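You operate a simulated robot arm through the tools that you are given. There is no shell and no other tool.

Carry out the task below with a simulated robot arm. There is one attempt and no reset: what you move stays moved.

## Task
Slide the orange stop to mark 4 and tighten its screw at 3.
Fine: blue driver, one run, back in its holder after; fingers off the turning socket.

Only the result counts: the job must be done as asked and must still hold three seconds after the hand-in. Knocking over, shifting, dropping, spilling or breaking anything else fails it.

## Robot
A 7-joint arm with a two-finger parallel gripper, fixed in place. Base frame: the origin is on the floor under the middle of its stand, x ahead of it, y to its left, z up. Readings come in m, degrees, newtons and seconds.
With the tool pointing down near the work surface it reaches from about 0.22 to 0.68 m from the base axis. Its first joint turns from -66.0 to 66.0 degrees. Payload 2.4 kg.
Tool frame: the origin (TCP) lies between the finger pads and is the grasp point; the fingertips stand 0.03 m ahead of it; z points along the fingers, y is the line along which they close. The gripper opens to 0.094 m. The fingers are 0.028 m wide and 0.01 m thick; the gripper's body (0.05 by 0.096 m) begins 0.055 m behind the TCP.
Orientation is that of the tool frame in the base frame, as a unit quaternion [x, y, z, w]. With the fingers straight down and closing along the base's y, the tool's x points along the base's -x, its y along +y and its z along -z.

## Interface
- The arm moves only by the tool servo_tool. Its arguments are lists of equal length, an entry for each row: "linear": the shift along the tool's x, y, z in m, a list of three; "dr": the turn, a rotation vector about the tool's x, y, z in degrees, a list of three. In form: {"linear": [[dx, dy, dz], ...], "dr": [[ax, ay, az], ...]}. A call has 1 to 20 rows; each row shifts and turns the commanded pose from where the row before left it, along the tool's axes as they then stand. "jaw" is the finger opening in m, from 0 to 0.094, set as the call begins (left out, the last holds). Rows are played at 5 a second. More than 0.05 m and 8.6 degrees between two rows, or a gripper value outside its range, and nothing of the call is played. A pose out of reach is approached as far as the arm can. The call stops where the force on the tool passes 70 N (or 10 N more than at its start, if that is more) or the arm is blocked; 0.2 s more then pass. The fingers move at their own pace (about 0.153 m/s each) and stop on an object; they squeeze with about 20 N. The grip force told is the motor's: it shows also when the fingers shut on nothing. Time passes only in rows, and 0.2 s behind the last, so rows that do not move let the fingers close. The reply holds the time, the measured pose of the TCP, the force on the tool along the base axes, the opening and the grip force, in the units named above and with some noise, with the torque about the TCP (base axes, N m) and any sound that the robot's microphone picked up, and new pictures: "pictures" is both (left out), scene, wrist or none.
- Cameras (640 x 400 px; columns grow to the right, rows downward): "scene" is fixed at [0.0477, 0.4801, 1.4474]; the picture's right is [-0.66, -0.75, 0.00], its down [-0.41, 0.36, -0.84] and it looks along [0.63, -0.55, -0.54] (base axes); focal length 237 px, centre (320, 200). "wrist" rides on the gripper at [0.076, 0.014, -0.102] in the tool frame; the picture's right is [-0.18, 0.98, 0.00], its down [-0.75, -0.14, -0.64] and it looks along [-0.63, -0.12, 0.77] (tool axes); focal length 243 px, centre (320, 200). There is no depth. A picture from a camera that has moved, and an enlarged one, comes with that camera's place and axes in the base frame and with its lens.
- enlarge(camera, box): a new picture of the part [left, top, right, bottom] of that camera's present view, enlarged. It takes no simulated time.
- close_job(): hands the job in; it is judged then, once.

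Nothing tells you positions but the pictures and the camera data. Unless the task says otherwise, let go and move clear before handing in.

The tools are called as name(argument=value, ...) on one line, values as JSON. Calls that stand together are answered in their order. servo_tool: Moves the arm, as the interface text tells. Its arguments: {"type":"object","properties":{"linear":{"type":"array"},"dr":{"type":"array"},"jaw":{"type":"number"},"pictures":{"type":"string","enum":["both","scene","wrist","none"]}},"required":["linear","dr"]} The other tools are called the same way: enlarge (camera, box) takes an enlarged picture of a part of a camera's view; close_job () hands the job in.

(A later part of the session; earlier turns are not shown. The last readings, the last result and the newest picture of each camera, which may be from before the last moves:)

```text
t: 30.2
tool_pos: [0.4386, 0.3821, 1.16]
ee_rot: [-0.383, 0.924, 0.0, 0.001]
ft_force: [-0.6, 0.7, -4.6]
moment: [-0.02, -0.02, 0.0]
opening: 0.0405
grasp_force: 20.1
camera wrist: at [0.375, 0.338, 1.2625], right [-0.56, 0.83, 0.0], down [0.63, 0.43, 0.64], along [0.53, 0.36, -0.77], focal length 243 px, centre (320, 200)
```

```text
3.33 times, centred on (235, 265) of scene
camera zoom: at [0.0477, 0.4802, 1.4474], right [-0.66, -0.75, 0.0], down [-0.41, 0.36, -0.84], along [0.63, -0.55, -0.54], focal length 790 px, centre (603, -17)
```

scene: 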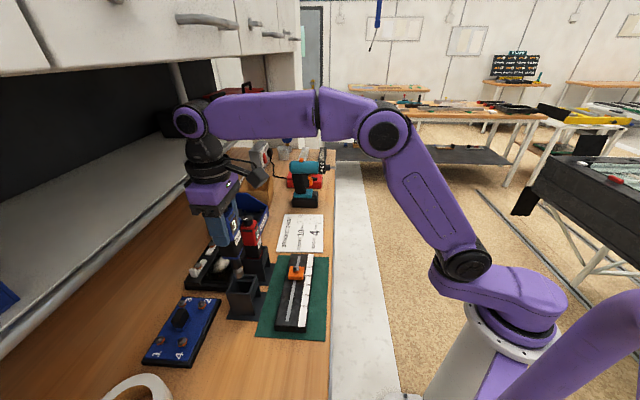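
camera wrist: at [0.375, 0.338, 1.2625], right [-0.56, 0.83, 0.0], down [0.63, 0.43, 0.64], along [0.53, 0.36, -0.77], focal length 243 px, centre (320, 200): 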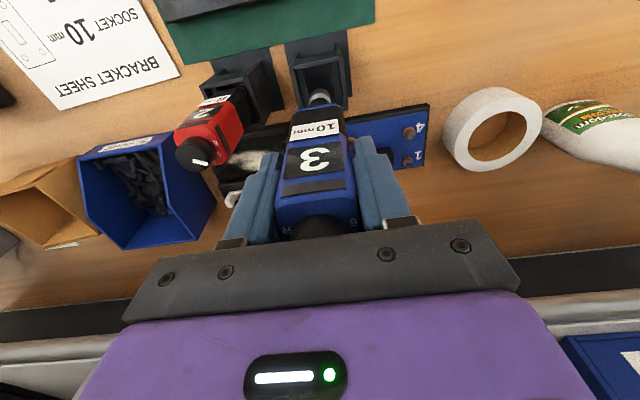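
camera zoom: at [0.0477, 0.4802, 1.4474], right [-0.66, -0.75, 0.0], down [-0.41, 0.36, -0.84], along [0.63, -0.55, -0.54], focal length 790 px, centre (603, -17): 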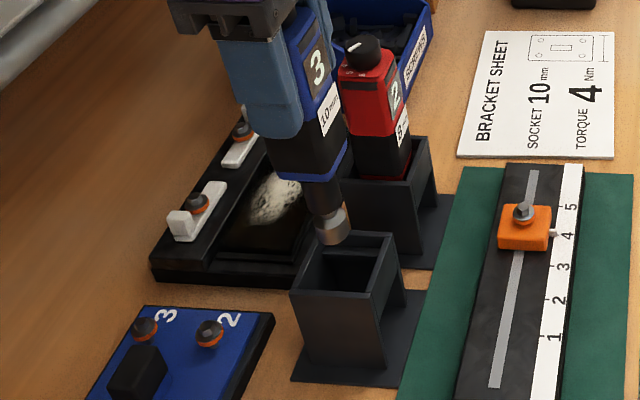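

The driver is out with its silver socket visible, its tip about 154 mm below the TCP. I'll raise a bit more, then carry it out toward the rail and along to above the stop's screw.

servo_tool(linear=[[0, 0, -0.015], [0.03, 0, 0], [0.03, 0, 0], [0.03, 0, 0], [0.024, -0.02, 0], [0, -0.03, 0], [0, -0.03, 0], [0, 0, 0]], dr=[[0, 0, 0], [0, 0, 0], [0, 0, 0], [0, 0, 0], [0, 0, 0], [0, 0, 0], [0, 0, 0], [0, 0, 0]])

enlarge(camera="wrist", box=[230, 0, 410, 160])

enlarge(camera="scene", box=[260, 205, 340, 305])

```text
t: 32.0
tool_pos: [0.4116, 0.2442, 1.1733]
ee_rot: [-0.384, 0.924, 0.0, 0.0]
ft_force: [0.3, -0.1, -4.4]
moment: [0.0, -0.02, 0.02]
opening: 0.0404
grasp_force: 19.9
camera wrist: at [0.3483, 0.2006, 1.2754], right [-0.56, 0.83, 0.0], down [0.63, 0.43, 0.64], along [0.53, 0.36, -0.77], focal length 243 px, centre (320, 200)
```

scene: 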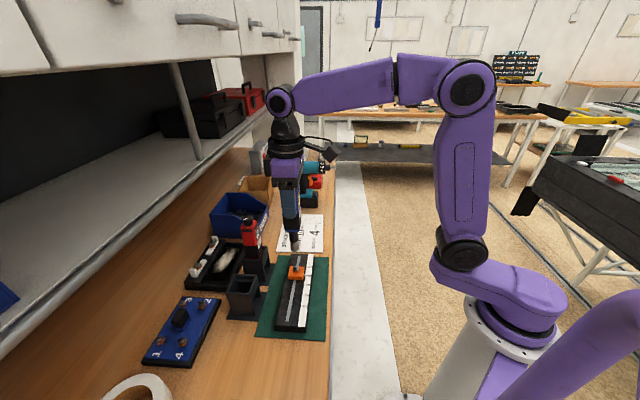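
wrist: 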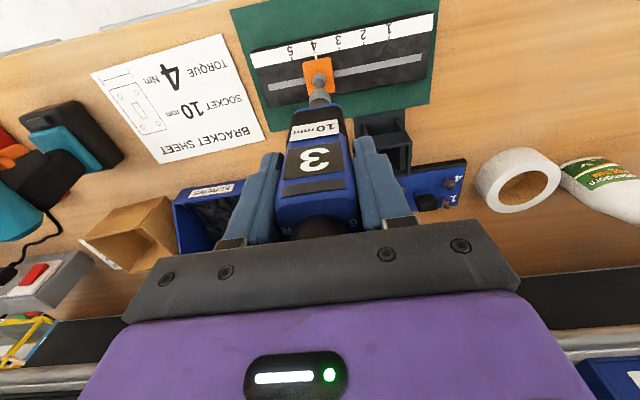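

```text
2.50 times, centred on (320, 80) of wrist
camera zoom: at [0.3483, 0.2006, 1.2754], right [-0.56, 0.83, 0.0], down [0.63, 0.43, 0.64], along [0.53, 0.36, -0.77], focal length 606 px, centre (320, 500)
```

zoom: 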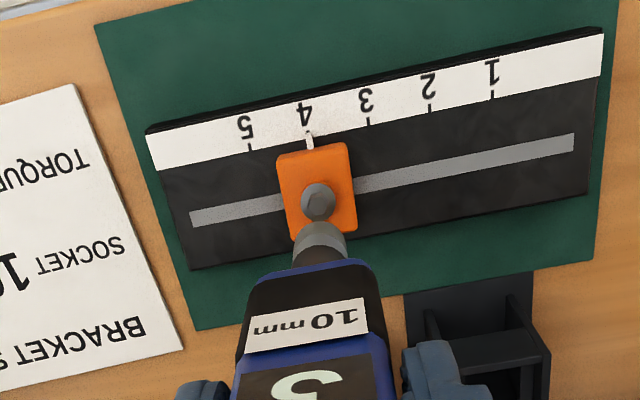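

```text
4.00 times, centred on (300, 255) of scene
camera zoom: at [0.0478, 0.4802, 1.4474], right [-0.66, -0.75, 0.0], down [-0.41, 0.36, -0.84], along [0.63, -0.55, -0.54], focal length 948 px, centre (400, -20)
```

zoom: 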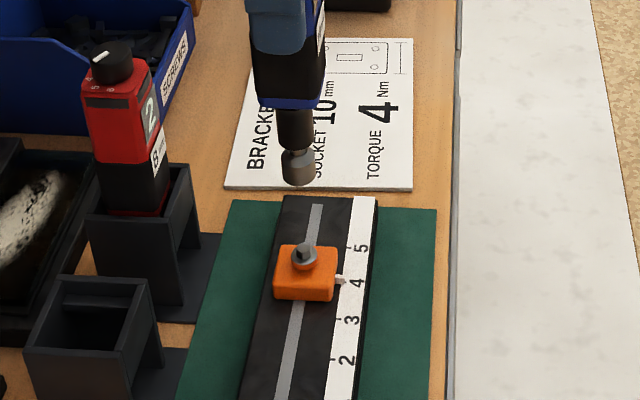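

The socket already looks nearly over the hex in both views. I'll descend 50 mm and then align finely from close.

servo_tool(linear=[[0, 0, 0.02], [0, 0, 0.02], [0, 0, 0.01], [0, 0, 0]], dr=[[0, 0, 0], [0, 0, 0], [0, 0, 0], [0, 0, 0]], pictures="none")

enlarge(camera="wrist", box=[290, 70, 350, 120])

enlarge(camera="scene", box=[280, 240, 320, 285])

```text
t: 33.0
tool_pos: [0.4125, 0.2441, 1.1226]
ee_rot: [-0.383, 0.924, 0.0, 0.0]
ft_force: [0.3, -0.2, -5.5]
moment: [-0.01, 0.01, 0.01]
opening: 0.0403
grasp_force: 20.7
```

```text
8.00 times, centred on (320, 95) of wrist
camera zoom: at [0.3486, 0.1996, 1.2255], right [-0.56, 0.83, 0.0], down [0.63, 0.43, 0.64], along [0.53, 0.36, -0.77], focal length 1941 px, centre (320, 1040)
```

zoom: 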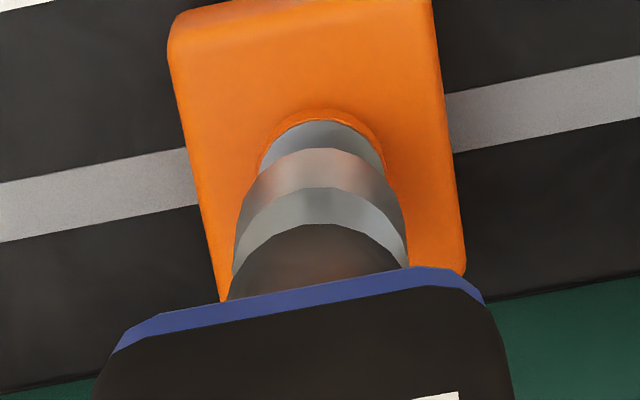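

```text
8.89 times, centred on (300, 262) of scene
camera zoom: at [0.0477, 0.4802, 1.4474], right [-0.66, -0.75, 0.0], down [-0.41, 0.36, -0.84], along [0.63, -0.55, -0.54], focal length 2106 px, centre (498, -356)
```

zoom: 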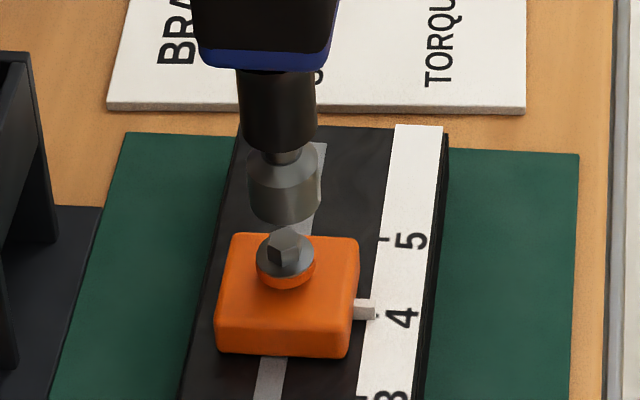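

Alignment looks within a millimetre both ways. A tighter zoom will confirm it.

enlarge(camera="scene", box=[291, 252, 307, 274])

enlarge(camera="wrist", box=[305, 80, 337, 105])

```text
16.00 times, centred on (299, 263) of scene
camera zoom: at [0.0477, 0.4802, 1.4474], right [-0.66, -0.75, 0.0], down [-0.41, 0.36, -0.84], along [0.63, -0.55, -0.54], focal length 3790 px, centre (656, -808)
```

zoom: 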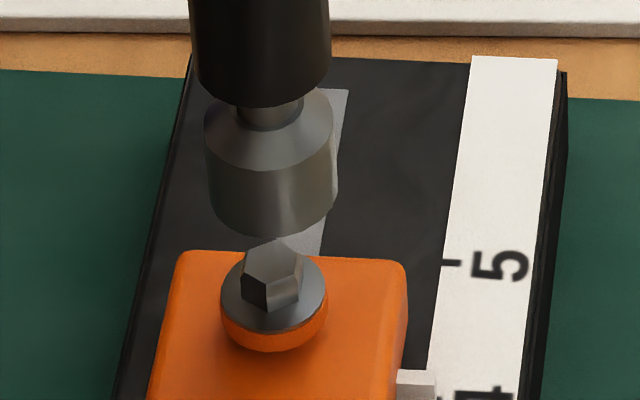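

```text
16.00 times, centred on (321, 92) of wrist
camera zoom: at [0.3486, 0.1996, 1.2255], right [-0.56, 0.83, 0.0], down [0.63, 0.43, 0.64], along [0.53, 0.36, -0.77], focal length 3882 px, centre (304, 1920)
```

zoom: 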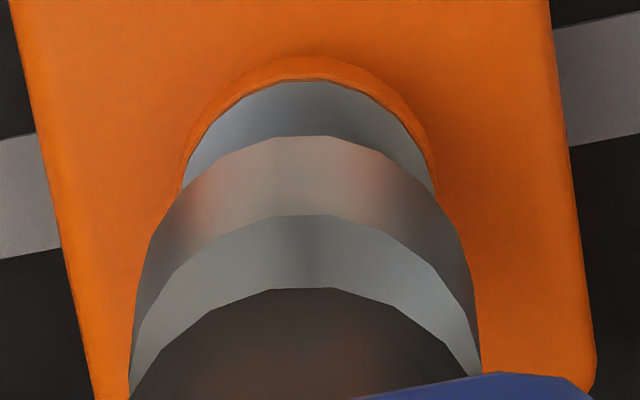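

The hex lies about 0.9 mm further across the bench than the socket axis, with the gap about 9 mm. I'll shift and lower 6 mm, then recheck.

servo_tool(linear=[[-0.0009, 0.0001, 0], [0, 0, 0.003], [0, 0, 0.003], [0, 0, 0]], dr=[[0, 0, 0], [0, 0, 0], [0, 0, 0], [0, 0, 0]], pictures="none")

enlarge(camera="scene", box=[291, 252, 307, 274])

enlarge(camera="wrist", box=[305, 80, 337, 105])

```text
t: 34.0
tool_pos: [0.415, 0.2447, 1.1173]
ee_rot: [-0.383, 0.924, 0.0, 0.0]
ft_force: [-0.5, -0.5, -4.9]
moment: [0.03, 0.02, 0.0]
opening: 0.0401
grasp_force: 19.8
```

```text
16.00 times, centred on (299, 263) of scene
camera zoom: at [0.0477, 0.4802, 1.4474], right [-0.66, -0.75, 0.0], down [-0.41, 0.36, -0.84], along [0.63, -0.55, -0.54], focal length 3790 px, centre (656, -808)
```

zoom: 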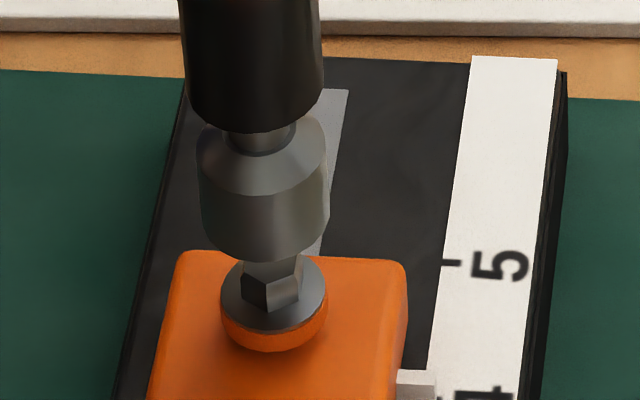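

```text
16.00 times, centred on (321, 92) of wrist
camera zoom: at [0.3497, 0.2009, 1.22], right [-0.56, 0.83, 0.0], down [0.63, 0.43, 0.64], along [0.53, 0.36, -0.77], focal length 3882 px, centre (304, 1920)
```

zoom: 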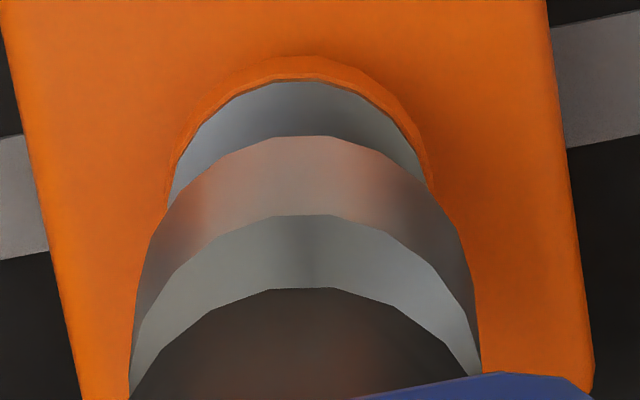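

Now within about 0.4 mm. I'll apply that small correction and lower gently onto the hex in 1 mm steps while watching the force.

servo_tool(linear=[[0.0003, -0.0002, 0], [0, 0, 0.001], [0, 0, 0.001], [0, 0, 0.001]], dr=[[0, 0, 0], [0, 0, 0], [0, 0, 0], [0, 0, 0]], pictures="none")

enlarge(camera="scene", box=[291, 252, 307, 274])

enlarge(camera="wrist", box=[305, 80, 337, 105])

```text
t: 35.0
tool_pos: [0.4154, 0.2455, 1.1142]
ee_rot: [-0.383, 0.924, 0.0, -0.001]
ft_force: [-0.2, -0.5, -5.0]
moment: [-0.02, -0.01, -0.03]
opening: 0.0405
grasp_force: 19.8
```

```text
16.00 times, centred on (299, 263) of scene
camera zoom: at [0.0477, 0.4802, 1.4474], right [-0.66, -0.75, 0.0], down [-0.41, 0.36, -0.84], along [0.63, -0.55, -0.54], focal length 3790 px, centre (656, -808)
```

zoom: 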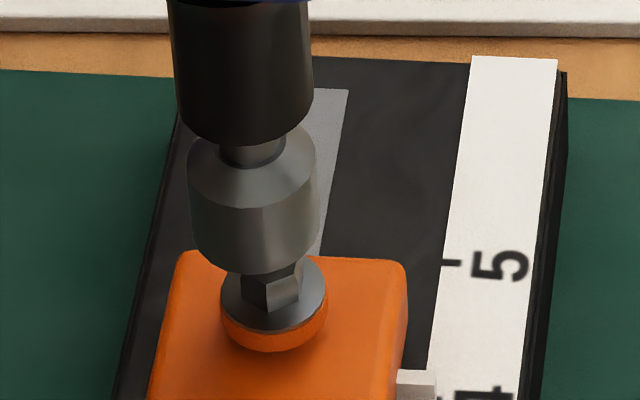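

```text
16.00 times, centred on (321, 92) of wrist
camera zoom: at [0.351, 0.202, 1.2169], right [-0.56, 0.83, 0.0], down [0.63, 0.43, 0.64], along [0.53, 0.36, -0.77], focal length 3882 px, centre (304, 1920)
```

zoom: 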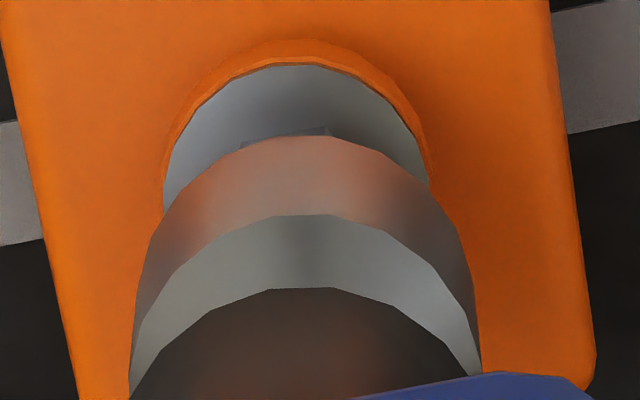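

The tool drifted about 1.5 mm across the bench instead of making the small correction. I'll let it settle and re-measure before going further.

servo_tool(linear=[[0, 0, 0], [0, 0, 0], [0, 0, 0]], dr=[[0, 0, 0], [0, 0, 0], [0, 0, 0]], pictures="none")

enlarge(camera="scene", box=[291, 252, 307, 274])

enlarge(camera="wrist", box=[305, 80, 337, 105])

```text
t: 35.8
tool_pos: [0.4146, 0.2453, 1.1147]
ee_rot: [-0.383, 0.924, 0.0, 0.0]
ft_force: [-0.1, 0.4, -4.7]
moment: [0.02, 0.04, 0.02]
opening: 0.0404
grasp_force: 20.3
```

```text
16.00 times, centred on (299, 263) of scene
camera zoom: at [0.0477, 0.4802, 1.4474], right [-0.66, -0.75, 0.0], down [-0.41, 0.36, -0.84], along [0.63, -0.55, -0.54], focal length 3790 px, centre (656, -808)
```

zoom: 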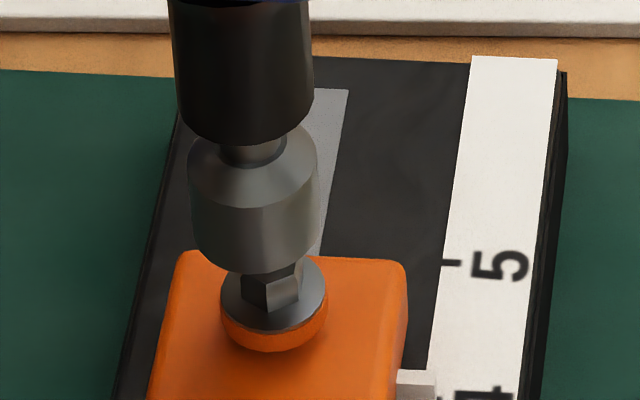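

```text
16.00 times, centred on (321, 92) of wrist
camera zoom: at [0.3509, 0.2019, 1.2169], right [-0.56, 0.83, 0.0], down [0.63, 0.43, 0.64], along [0.53, 0.36, -0.77], focal length 3882 px, centre (304, 1920)
```

zoom: 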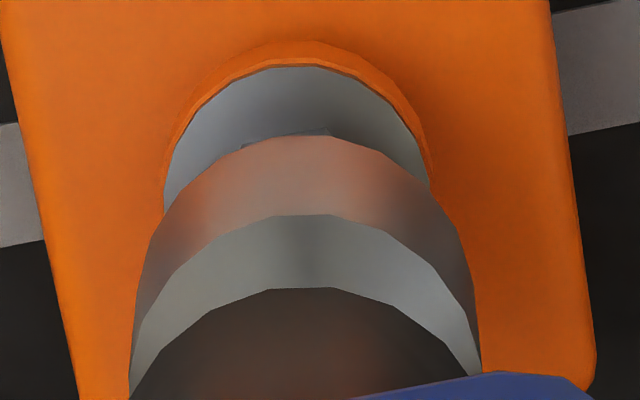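

The offset is now about 2.4 mm across the bench. I'll correct that at constant height and re-measure.

servo_tool(linear=[[0.0012, -0.0001, 0], [0.0012, 0, 0], [0, 0, 0], [0, 0, 0]], dr=[[0, 0, 0], [0, 0, 0], [0, 0, 0], [0, 0, 0]], pictures="none")

enlarge(camera="scene", box=[291, 252, 307, 274])

enlarge(camera="wrist", box=[305, 80, 337, 105])

```text
t: 36.8
tool_pos: [0.4127, 0.2433, 1.1141]
ee_rot: [-0.383, 0.924, 0.0, 0.0]
ft_force: [0.1, -0.9, -4.8]
moment: [0.02, -0.04, -0.01]
opening: 0.0401
grasp_force: 20.0
```

```text
16.00 times, centred on (299, 263) of scene
camera zoom: at [0.0477, 0.4802, 1.4474], right [-0.66, -0.75, 0.0], down [-0.41, 0.36, -0.84], along [0.63, -0.55, -0.54], focal length 3790 px, centre (656, -808)
```

zoom: 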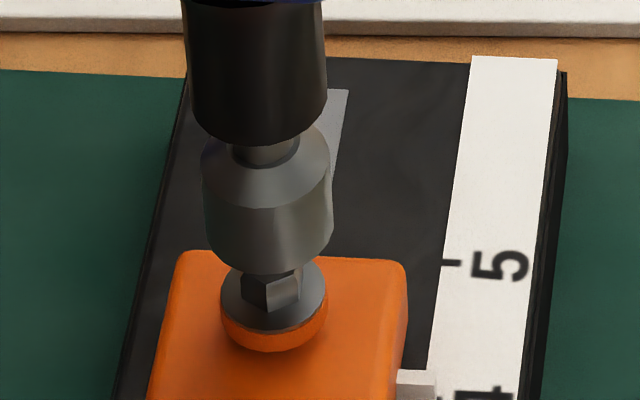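

```text
16.00 times, centred on (321, 92) of wrist
camera zoom: at [0.3496, 0.2003, 1.2168], right [-0.56, 0.83, 0.0], down [0.63, 0.43, 0.64], along [0.53, 0.36, -0.77], focal length 3882 px, centre (304, 1920)
```

zoom: 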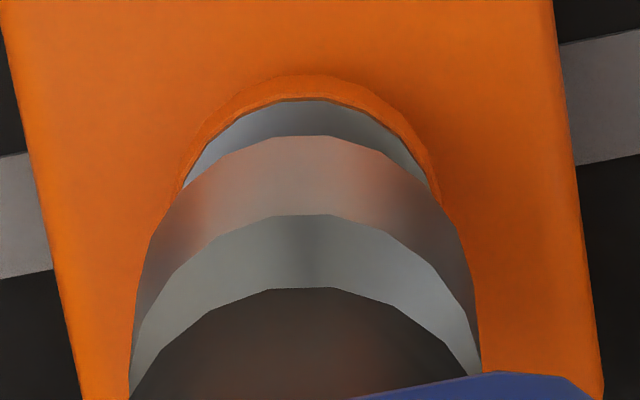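

Centred to within 0.3 mm in both views. Continuing down 2 mm in small steps and checking force and drift.

servo_tool(linear=[[0, 0, 0.001], [0, 0, 0.001], [0, 0, 0]], dr=[[0, 0, 0], [0, 0, 0], [0, 0, 0]], pictures="none")

enlarge(camera="scene", box=[291, 252, 307, 274])

enlarge(camera="wrist", box=[305, 80, 337, 105])

```text
t: 37.6
tool_pos: [0.4134, 0.2432, 1.1124]
ee_rot: [-0.383, 0.924, 0.0, -0.001]
ft_force: [0.3, -0.5, -4.5]
moment: [0.01, 0.02, -0.01]
opening: 0.0403
grasp_force: 19.9
```

```text
16.00 times, centred on (299, 263) of scene
camera zoom: at [0.0477, 0.4802, 1.4474], right [-0.66, -0.75, 0.0], down [-0.41, 0.36, -0.84], along [0.63, -0.55, -0.54], focal length 3790 px, centre (656, -808)
```

zoom: 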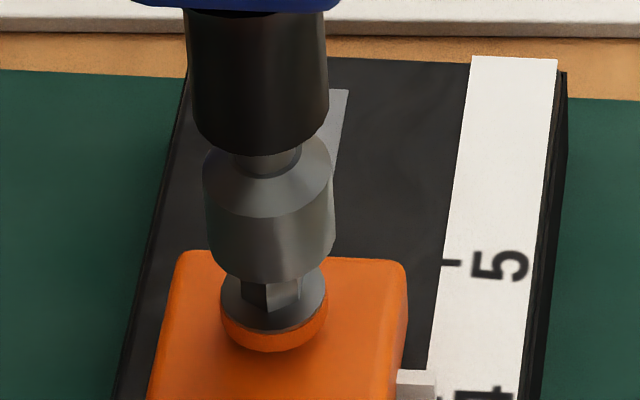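

```text
16.00 times, centred on (321, 92) of wrist
camera zoom: at [0.3492, 0.2004, 1.2151], right [-0.56, 0.83, 0.0], down [0.63, 0.43, 0.64], along [0.53, 0.36, -0.77], focal length 3882 px, centre (304, 1920)
```

zoom: 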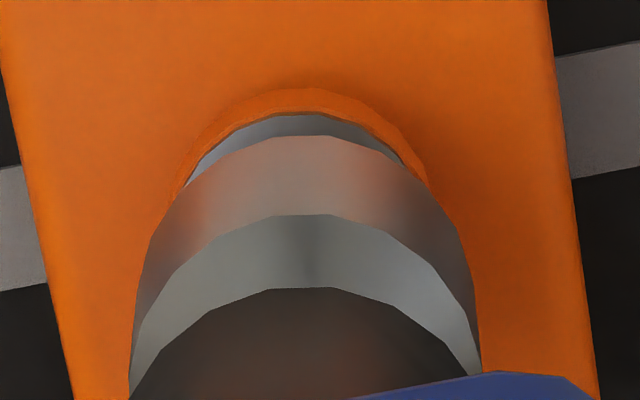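

Still aligned within about 0.5 mm and no contact yet. Continuing down.

servo_tool(linear=[[-0.0004, 0, 0.001], [0, 0, 0.001], [0, 0, 0]], dr=[[0, 0, 0], [0, 0, 0], [0, 0, 0]], pictures="none")

enlarge(camera="scene", box=[291, 252, 307, 274])

enlarge(camera="wrist", box=[305, 80, 337, 105])

```text
t: 38.4
tool_pos: [0.4123, 0.2444, 1.1096]
ee_rot: [-0.383, 0.924, 0.001, 0.0]
ft_force: [0.3, 0.8, -5.1]
moment: [0.05, 0.0, -0.02]
opening: 0.0405
grasp_force: 20.1
```

```text
16.00 times, centred on (299, 263) of scene
camera zoom: at [0.0477, 0.4802, 1.4474], right [-0.66, -0.75, 0.0], down [-0.41, 0.36, -0.84], along [0.63, -0.55, -0.54], focal length 3790 px, centre (656, -808)
```

zoom: 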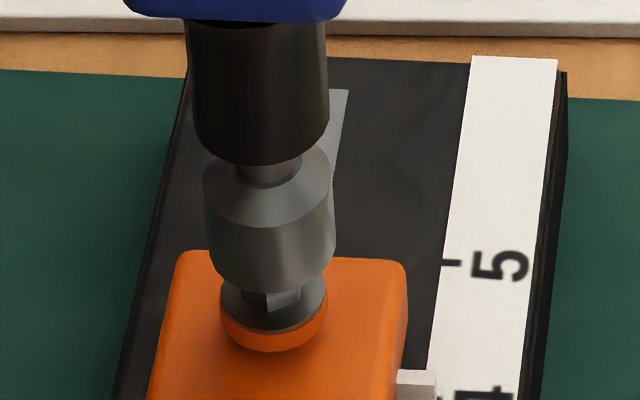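

```text
16.00 times, centred on (321, 92) of wrist
camera zoom: at [0.3493, 0.2003, 1.2127], right [-0.56, 0.83, 0.0], down [0.63, 0.43, 0.64], along [0.53, 0.36, -0.77], focal length 3882 px, centre (304, 1920)
```

zoom: 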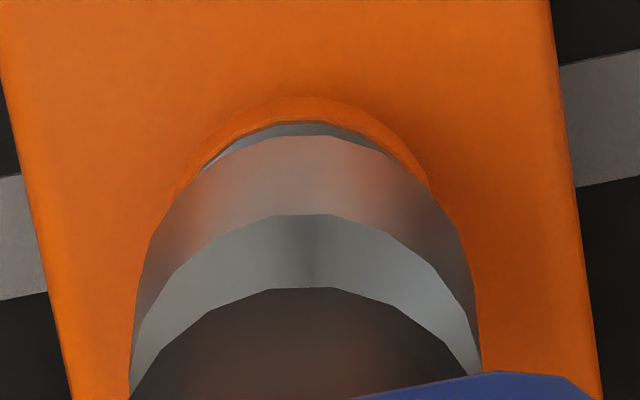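

Alignment is holding (socket 269.5→274 predicted, flange at 273.5). Continuing down 2 mm more.

servo_tool(linear=[[0, 0, 0.001], [0, 0, 0.001], [0, 0, 0]], dr=[[0, 0, 0], [0, 0, 0], [0, 0, 0]], pictures="none")

enlarge(camera="scene", box=[291, 252, 307, 274])

enlarge(camera="wrist", box=[305, 80, 337, 105])

```text
t: 39.2
tool_pos: [0.4134, 0.2442, 1.1087]
ee_rot: [-0.382, 0.924, 0.0, 0.0]
ft_force: [0.5, 0.3, -5.2]
moment: [0.01, 0.0, 0.03]
opening: 0.0404
grasp_force: 19.9
```

```text
16.00 times, centred on (299, 263) of scene
camera zoom: at [0.0477, 0.4802, 1.4474], right [-0.66, -0.75, 0.0], down [-0.41, 0.36, -0.84], along [0.63, -0.55, -0.54], focal length 3790 px, centre (656, -808)
```

zoom: 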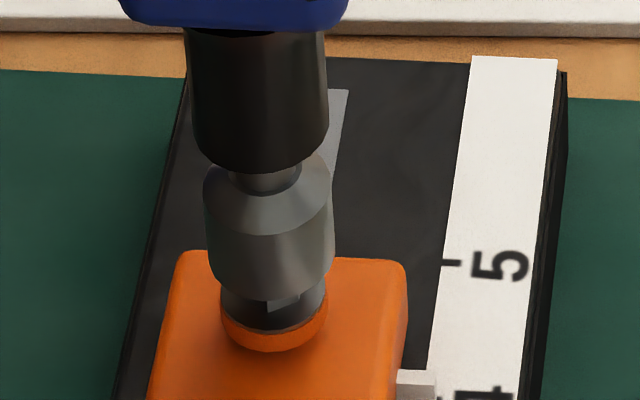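

```text
16.00 times, centred on (321, 92) of wrist
camera zoom: at [0.3494, 0.2005, 1.211], right [-0.56, 0.83, 0.0], down [0.63, 0.43, 0.64], along [0.53, 0.36, -0.77], focal length 3882 px, centre (304, 1920)
```

zoom: 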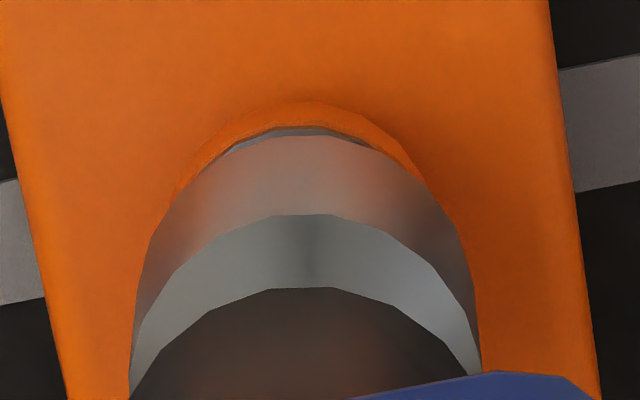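

The socket is slipping over the hex with no side force. I'll keep lowering gently until it seats.

servo_tool(linear=[[0, 0, 0.001], [0, 0, 0.001]], dr=[[0, 0, 0], [0, 0, 0]], pictures="none")

enlarge(camera="scene", box=[287, 246, 311, 274])

```text
t: 39.8
tool_pos: [0.4131, 0.2443, 1.1067]
ee_rot: [-0.383, 0.924, 0.0, 0.0]
ft_force: [0.3, -0.4, -4.1]
moment: [-0.03, 0.04, 0.02]
opening: 0.0404
grasp_force: 20.0
```

```text
14.29 times, centred on (299, 260) of scene
camera zoom: at [0.0477, 0.4802, 1.4474], right [-0.66, -0.75, 0.0], down [-0.41, 0.36, -0.84], along [0.63, -0.55, -0.54], focal length 3384 px, centre (620, -657)
```

zoom: 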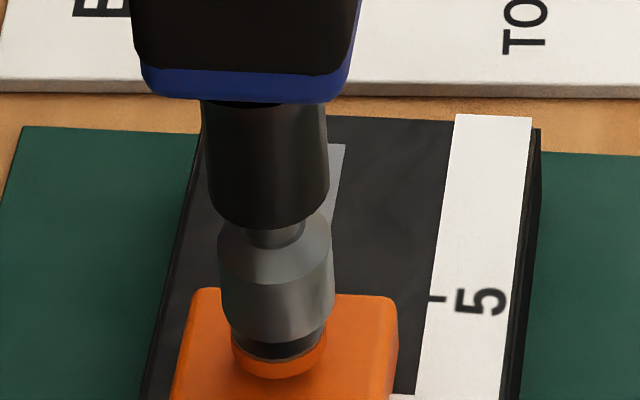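

No contact yet, and the socket still has a few millimetres to the flange. Lowering further.

servo_tool(linear=[[0, 0, 0.001], [0, 0, 0.001]], dr=[[0, 0, 0], [0, 0, 0]], pictures="none")

enlarge(camera="scene", box=[287, 246, 311, 274])

enlarge(camera="wrist", box=[295, 75, 347, 115])

```text
t: 40.4
tool_pos: [0.4124, 0.2457, 1.1052]
ee_rot: [-0.383, 0.924, 0.0, 0.0]
ft_force: [0.3, -0.8, -3.4]
moment: [-0.02, 0.03, 0.0]
opening: 0.0403
grasp_force: 19.9
```

```text
14.29 times, centred on (299, 260) of scene
camera zoom: at [0.0477, 0.4802, 1.4474], right [-0.66, -0.75, 0.0], down [-0.41, 0.36, -0.84], along [0.63, -0.55, -0.54], focal length 3384 px, centre (620, -657)
```

zoom: 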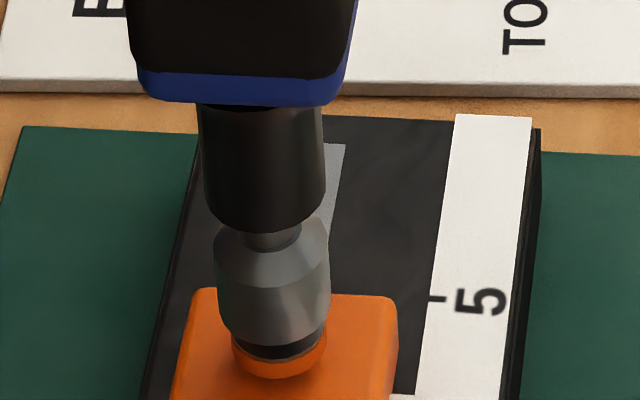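

```text
10.00 times, centred on (321, 95) of wrist
camera zoom: at [0.3496, 0.201, 1.2076], right [-0.56, 0.83, 0.0], down [0.63, 0.43, 0.64], along [0.53, 0.36, -0.77], focal length 2426 px, centre (310, 1250)
```

zoom: 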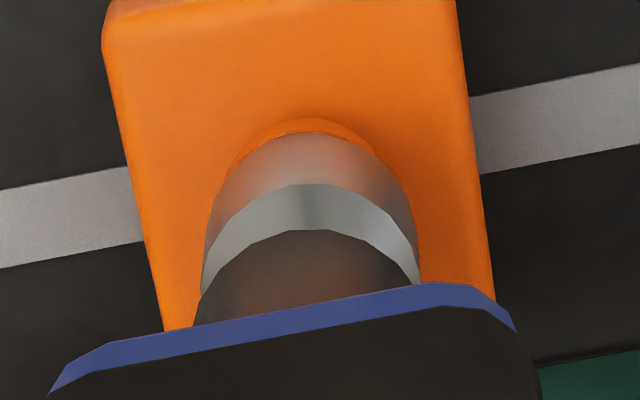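

First light contact (about 1.5 N). I'll press a millimetre at a time and watch for the driver to start.

servo_tool(linear=[[0, 0, 0.001], [0, 0, 0]], dr=[[0, 0, 0], [0, 0, 0]], pictures="none")

enlarge(camera="scene", box=[281, 236, 315, 276])

```text
t: 41.0
tool_pos: [0.4142, 0.2442, 1.1037]
ee_rot: [-0.382, 0.924, 0.0, -0.001]
ft_force: [0.6, 0.2, -3.9]
moment: [-0.03, -0.01, -0.02]
opening: 0.0403
grasp_force: 19.6
```

```text
10.00 times, centred on (298, 256) of scene
camera zoom: at [0.0477, 0.4802, 1.4474], right [-0.66, -0.75, 0.0], down [-0.41, 0.36, -0.84], along [0.63, -0.55, -0.54], focal length 2369 px, centre (540, -360)
```

zoom: 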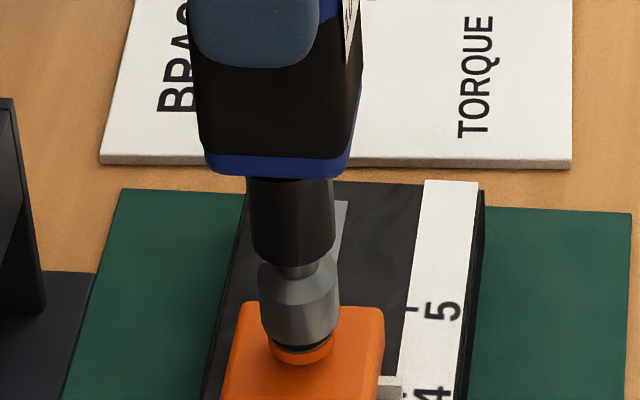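

Still sliding down with almost no force. Two more millimetres.

servo_tool(linear=[[0, 0, 0.001], [0, 0, 0.001], [0, 0, 0]], dr=[[0, 0, 0], [0, 0, 0], [0, 0, 0]], pictures="none")

enlarge(camera="scene", box=[287, 246, 311, 274])

enlarge(camera="wrist", box=[260, 70, 380, 220])

```text
t: 41.8
tool_pos: [0.4146, 0.2454, 1.1011]
ee_rot: [-0.383, 0.924, 0.0, 0.0]
ft_force: [-0.2, 0.4, -3.9]
moment: [0.0, 0.01, 0.0]
opening: 0.0403
grasp_force: 20.1
```

```text
14.29 times, centred on (299, 260) of scene
camera zoom: at [0.0477, 0.4802, 1.4474], right [-0.66, -0.75, 0.0], down [-0.41, 0.36, -0.84], along [0.63, -0.55, -0.54], focal length 3384 px, centre (620, -657)
```

zoom: 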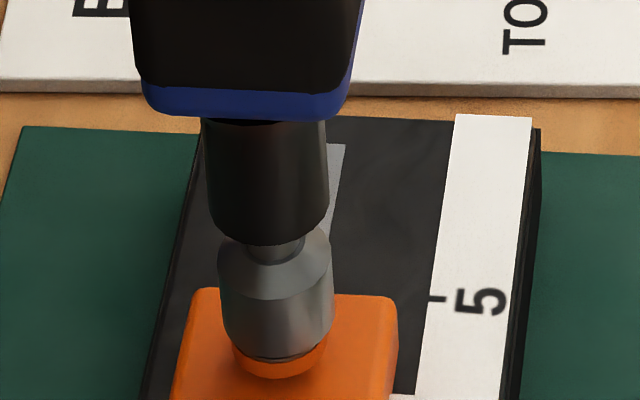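

```text
2.67 times, centred on (320, 145) of wrist
camera zoom: at [0.3499, 0.2003, 1.2037], right [-0.56, 0.83, 0.0], down [0.63, 0.43, 0.64], along [0.53, 0.36, -0.77], focal length 647 px, centre (320, 347)
```

zoom: 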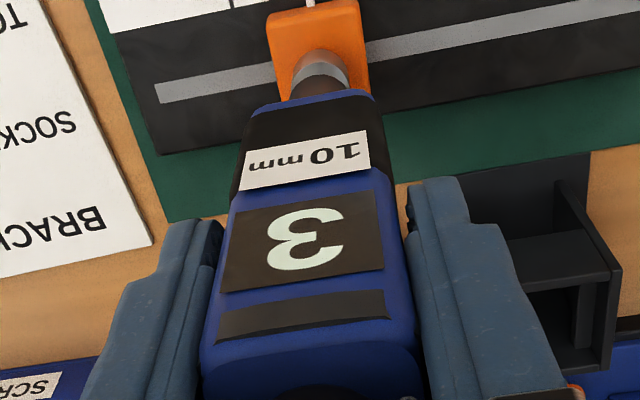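

The socket is nearly down on the flange, display at 3. Continuing to press in.

servo_tool(linear=[[0, 0, 0.001], [0, 0, 0.001]], dr=[[0, 0, 0], [0, 0, 0]], pictures="none")

enlarge(camera="scene", box=[287, 246, 311, 274])

```text
t: 42.4
tool_pos: [0.413, 0.2432, 1.1002]
ee_rot: [-0.382, 0.924, 0.001, 0.001]
ft_force: [-0.3, -0.3, 1.0]
moment: [-0.05, -0.03, -0.01]
opening: 0.0405
grasp_force: 20.1
```

```text
14.29 times, centred on (299, 260) of scene
camera zoom: at [0.0477, 0.4801, 1.4474], right [-0.66, -0.75, 0.0], down [-0.41, 0.36, -0.84], along [0.63, -0.55, -0.54], focal length 3384 px, centre (620, -657)
```

zoom: 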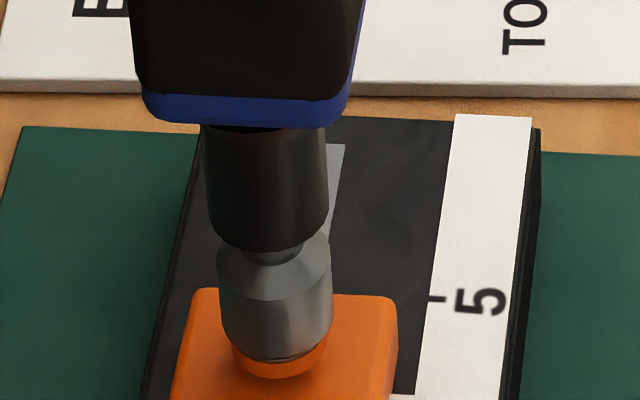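

Contact is now about 6 N and the socket's spring neck has begun to compress, so it looks like a push-to-start driver. Pressing on, 1 mm at a time.

servo_tool(linear=[[0, 0, 0.001], [0, 0, 0]], dr=[[0, 0, 0], [0, 0, 0]], pictures="none")

enlarge(camera="scene", box=[281, 236, 315, 276])

```text
t: 43.0
tool_pos: [0.4134, 0.2438, 1.0988]
ee_rot: [-0.382, 0.924, 0.0, 0.001]
ft_force: [1.4, -0.1, 2.1]
moment: [0.09, -0.19, -0.04]
opening: 0.0405
grasp_force: 19.5
```

```text
10.00 times, centred on (298, 256) of scene
camera zoom: at [0.0477, 0.4801, 1.4474], right [-0.66, -0.75, 0.0], down [-0.41, 0.36, -0.84], along [0.63, -0.55, -0.54], focal length 2369 px, centre (540, -360)
```

zoom: 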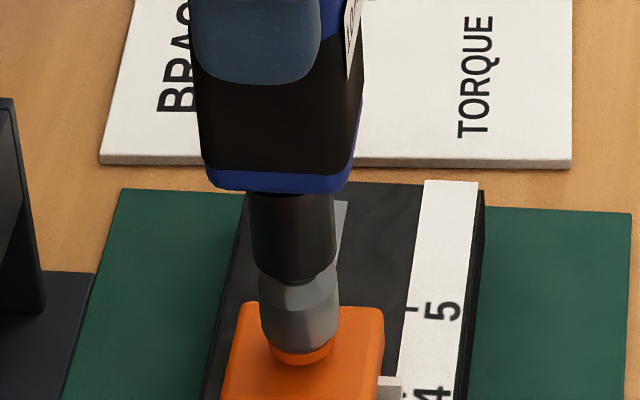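

The spring keeps compressing, about 7 N net. Another millimetre.

servo_tool(linear=[[0, 0, 0.001], [0, 0, 0], [0, 0, 0]], dr=[[0, 0, 0], [0, 0, 0], [0, 0, 0]], pictures="none")

enlarge(camera="scene", box=[281, 236, 315, 276])

```text
t: 43.8
tool_pos: [0.4135, 0.2439, 1.0982]
ee_rot: [-0.382, 0.924, 0.0, 0.001]
ft_force: [1.2, 2.4, 1.1]
moment: [0.24, -0.17, -0.03]
opening: 0.0403
grasp_force: 20.0
```

```text
10.00 times, centred on (298, 256) of scene
camera zoom: at [0.0477, 0.4802, 1.4474], right [-0.66, -0.75, 0.0], down [-0.41, 0.36, -0.84], along [0.63, -0.55, -0.54], focal length 2369 px, centre (540, -360)
```

zoom: 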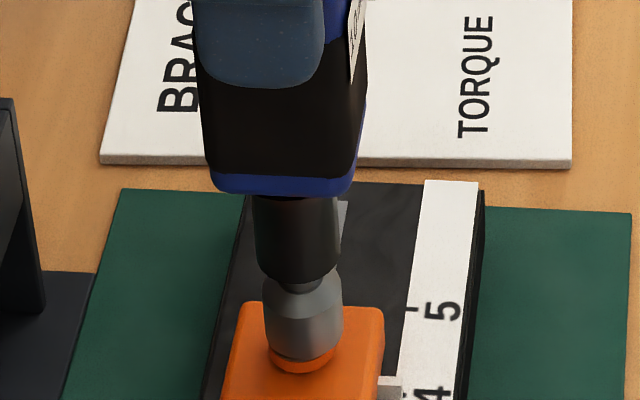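

A small side load has appeared as the arm drifted about 0.8 mm. I'll nudge it back while pressing another millimetre.

servo_tool(linear=[[-0.0007, 0, 0], [0, 0, 0.001], [0, 0, 0]], dr=[[0, 0, 0], [0, 0, 0], [0, 0, 0]], pictures="none")

enlarge(camera="scene", box=[281, 236, 315, 276])

enlarge(camera="wrist", box=[260, 70, 380, 220])

```text
t: 44.6
tool_pos: [0.4131, 0.2441, 1.0959]
ee_rot: [-0.383, 0.924, 0.001, 0.0]
ft_force: [-0.7, -1.1, 1.6]
moment: [-0.09, -0.01, 0.01]
opening: 0.0404
grasp_force: 20.0
```

```text
10.00 times, centred on (298, 256) of scene
camera zoom: at [0.0477, 0.4801, 1.4475], right [-0.66, -0.75, 0.0], down [-0.41, 0.36, -0.84], along [0.63, -0.55, -0.54], focal length 2369 px, centre (540, -360)
```

zoom: 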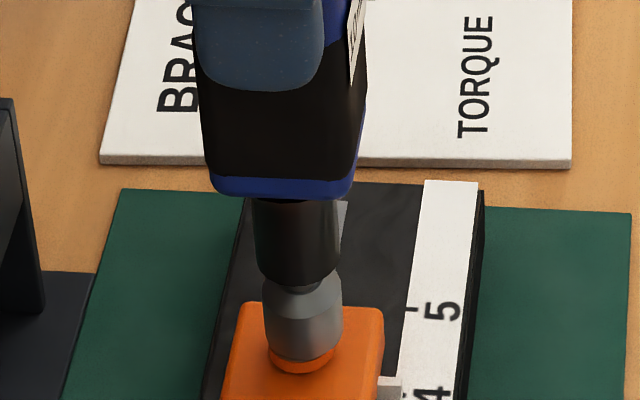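

```text
2.67 times, centred on (320, 145) of wrist
camera zoom: at [0.3492, 0.1999, 1.1987], right [-0.56, 0.83, 0.0], down [0.63, 0.43, 0.64], along [0.53, 0.36, -0.77], focal length 647 px, centre (320, 347)
```

zoom: 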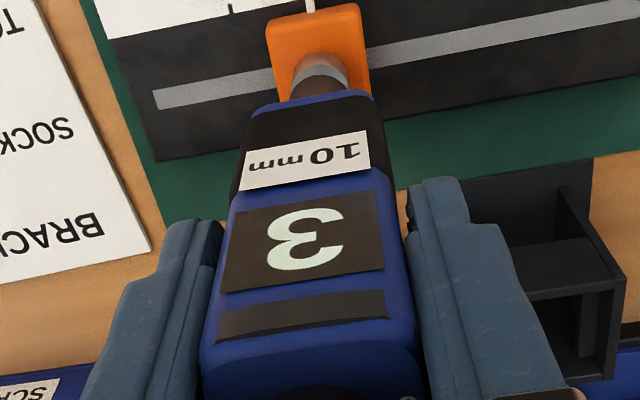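

Side load is gone, spring force about 6 N. Continuing to press.

servo_tool(linear=[[0, 0, 0.001], [0, 0, 0.001], [0, 0, 0]], dr=[[0, 0, 0], [0, 0, 0], [0, 0, 0]], pictures="none")

enlarge(camera="scene", box=[281, 236, 315, 276])

```text
t: 45.4
tool_pos: [0.4126, 0.2444, 1.0937]
ee_rot: [-0.383, 0.924, 0.0, 0.0]
ft_force: [-0.7, -0.2, 1.1]
moment: [0.0, 0.06, 0.01]
opening: 0.0405
grasp_force: 20.3
```

```text
10.00 times, centred on (298, 256) of scene
camera zoom: at [0.0477, 0.4801, 1.4474], right [-0.66, -0.75, 0.0], down [-0.41, 0.36, -0.84], along [0.63, -0.55, -0.54], focal length 2369 px, centre (540, -360)
```

zoom: 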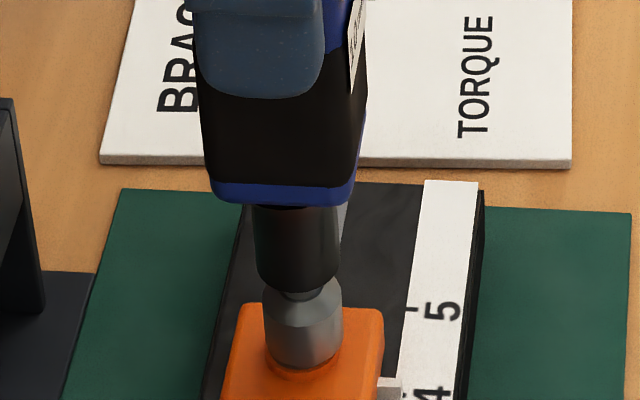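

The socket has dropped fully over the hex onto the boss. I'll keep pressing to trigger the run, holding a little after each step.

servo_tool(linear=[[0, 0, 0.001], [0, 0, 0.001], [0, 0, 0]], dr=[[0, 0, 0], [0, 0, 0], [0, 0, 0]], pictures="none")

enlarge(camera="scene", box=[281, 236, 315, 276])

```text
t: 46.2
tool_pos: [0.4116, 0.2436, 1.0926]
ee_rot: [-0.382, 0.924, 0.0, -0.001]
ft_force: [-2.9, -0.6, 0.9]
moment: [0.02, 0.34, 0.01]
opening: 0.0404
grasp_force: 20.9
```

```text
10.00 times, centred on (298, 256) of scene
camera zoom: at [0.0476, 0.4801, 1.4474], right [-0.66, -0.75, 0.0], down [-0.41, 0.36, -0.84], along [0.63, -0.55, -0.54], focal length 2369 px, centre (540, -360)
```

zoom: 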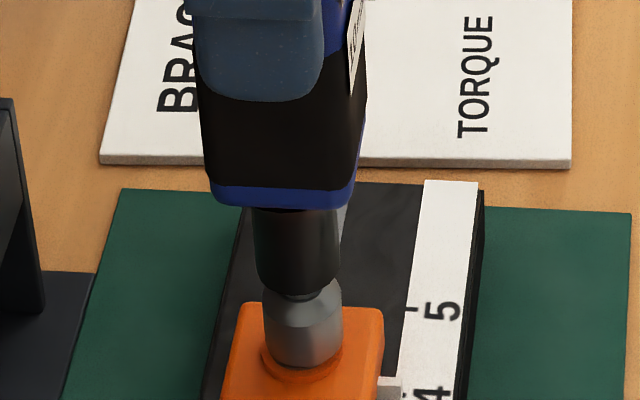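

A bit more side force again; I'll relieve it slightly and press on.

servo_tool(linear=[[0.0003, 0.0003, 0.001], [0, 0, 0.001], [0, 0, 0]], dr=[[0, 0, 0], [0, 0, 0], [0, 0, 0]])

enlarge(camera="scene", box=[281, 236, 315, 276])

enlarge(camera="wrist", box=[290, 65, 350, 115])

```text
t: 47.0
tool_pos: [0.4139, 0.2441, 1.0902]
ee_rot: [-0.382, 0.924, -0.001, 0.002]
ft_force: [-1.0, -3.4, 3.2]
moment: [-0.46, 0.02, 0.0]
opening: 0.0406
grasp_force: 20.7
camera wrist: at [0.3492, 0.2002, 1.1934], right [-0.56, 0.83, 0.0], down [0.63, 0.43, 0.64], along [0.53, 0.36, -0.77], focal length 243 px, centre (320, 200)
```

scene: 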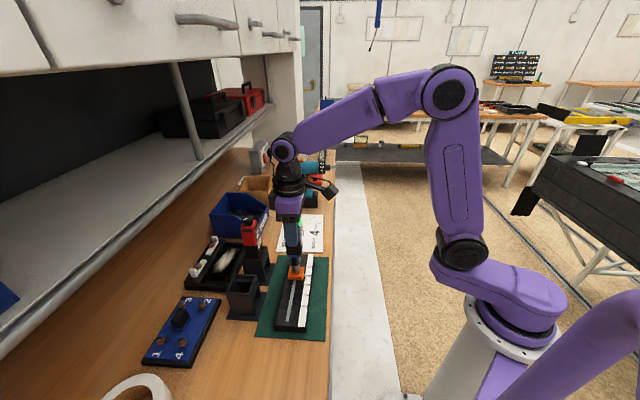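
wrist: 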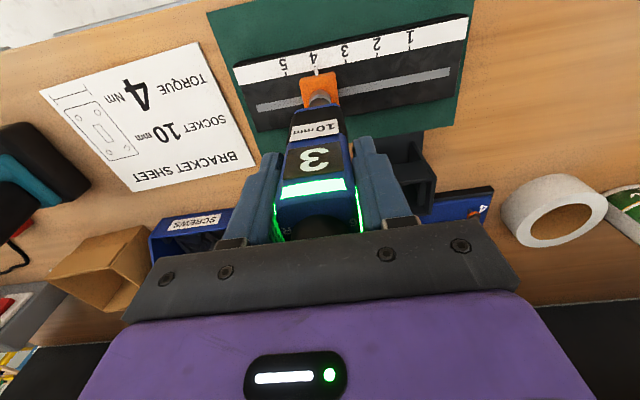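

```text
10.00 times, centred on (298, 256) of scene
camera zoom: at [0.0476, 0.48, 1.4475], right [-0.66, -0.75, 0.0], down [-0.41, 0.36, -0.84], along [0.63, -0.55, -0.54], focal length 2369 px, centre (540, -360)
```

zoom: 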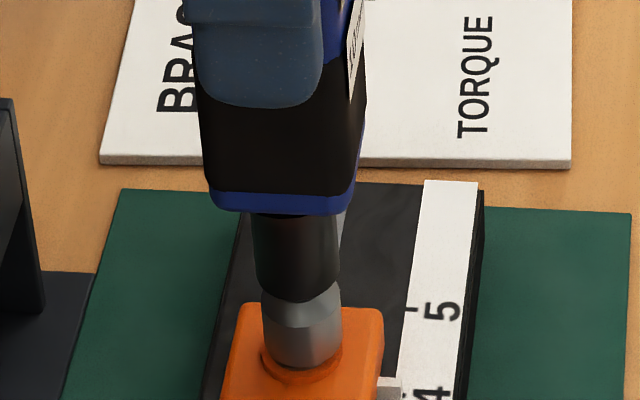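

```text
8.00 times, centred on (320, 90) of wrist
camera zoom: at [0.3492, 0.2002, 1.1934], right [-0.56, 0.83, 0.0], down [0.63, 0.43, 0.64], along [0.53, 0.36, -0.77], focal length 1941 px, centre (320, 1080)
```

zoom: 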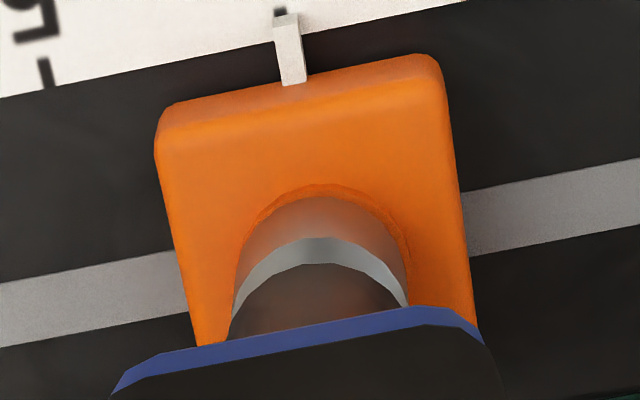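

The driver's light bands have turned green. I'll hold still and watch whether it is running or has finished.

servo_tool(linear=[[0, 0, 0], [0, 0, 0]], dr=[[0, 0, 0], [0, 0, 0]], pictures="wrist")

enlarge(camera="scene", box=[270, 210, 320, 276])

enlarge(camera="wrist", box=[250, 60, 390, 240])

```text
t: 47.6
tool_pos: [0.4132, 0.2456, 1.0915]
ee_rot: [-0.383, 0.924, 0.0, 0.0]
ft_force: [-0.2, -2.7, 2.4]
moment: [-0.38, 0.01, 0.0]
opening: 0.0402
grasp_force: 20.4
camera wrist: at [0.3491, 0.2005, 1.1935], right [-0.56, 0.83, 0.0], down [0.63, 0.43, 0.64], along [0.53, 0.36, -0.77], focal length 243 px, centre (320, 200)
```

wrist: 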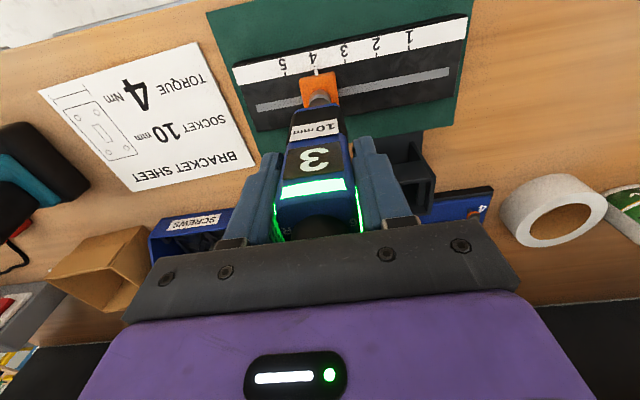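

```text
6.06 times, centred on (295, 243) of scene
camera zoom: at [0.0476, 0.48, 1.4475], right [-0.66, -0.75, 0.0], down [-0.41, 0.36, -0.84], along [0.63, -0.55, -0.54], focal length 1436 px, centre (472, -61)
```

zoom: 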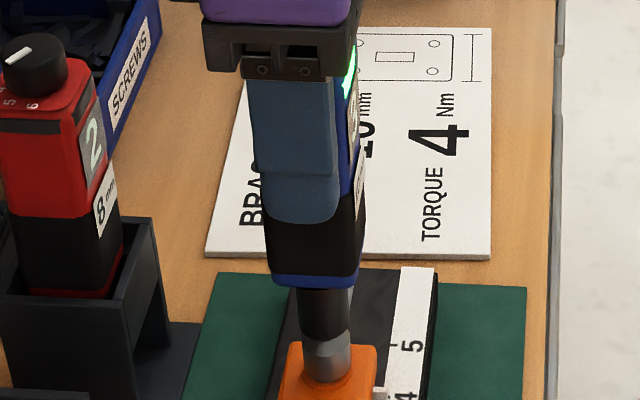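

```text
2.22 times, centred on (320, 150) of wrist
camera zoom: at [0.3491, 0.2005, 1.1935], right [-0.56, 0.83, 0.0], down [0.63, 0.43, 0.64], along [0.53, 0.36, -0.77], focal length 539 px, centre (320, 311)
```

zoom: 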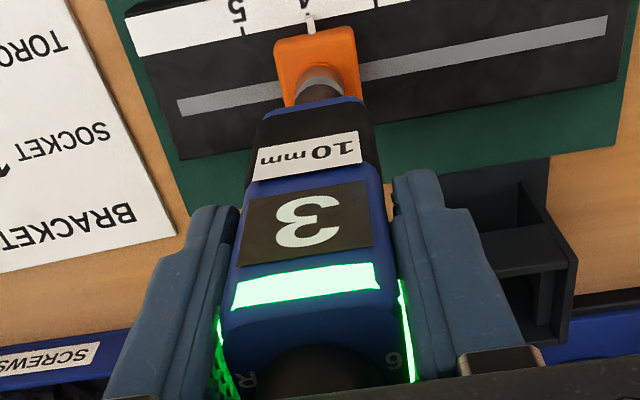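

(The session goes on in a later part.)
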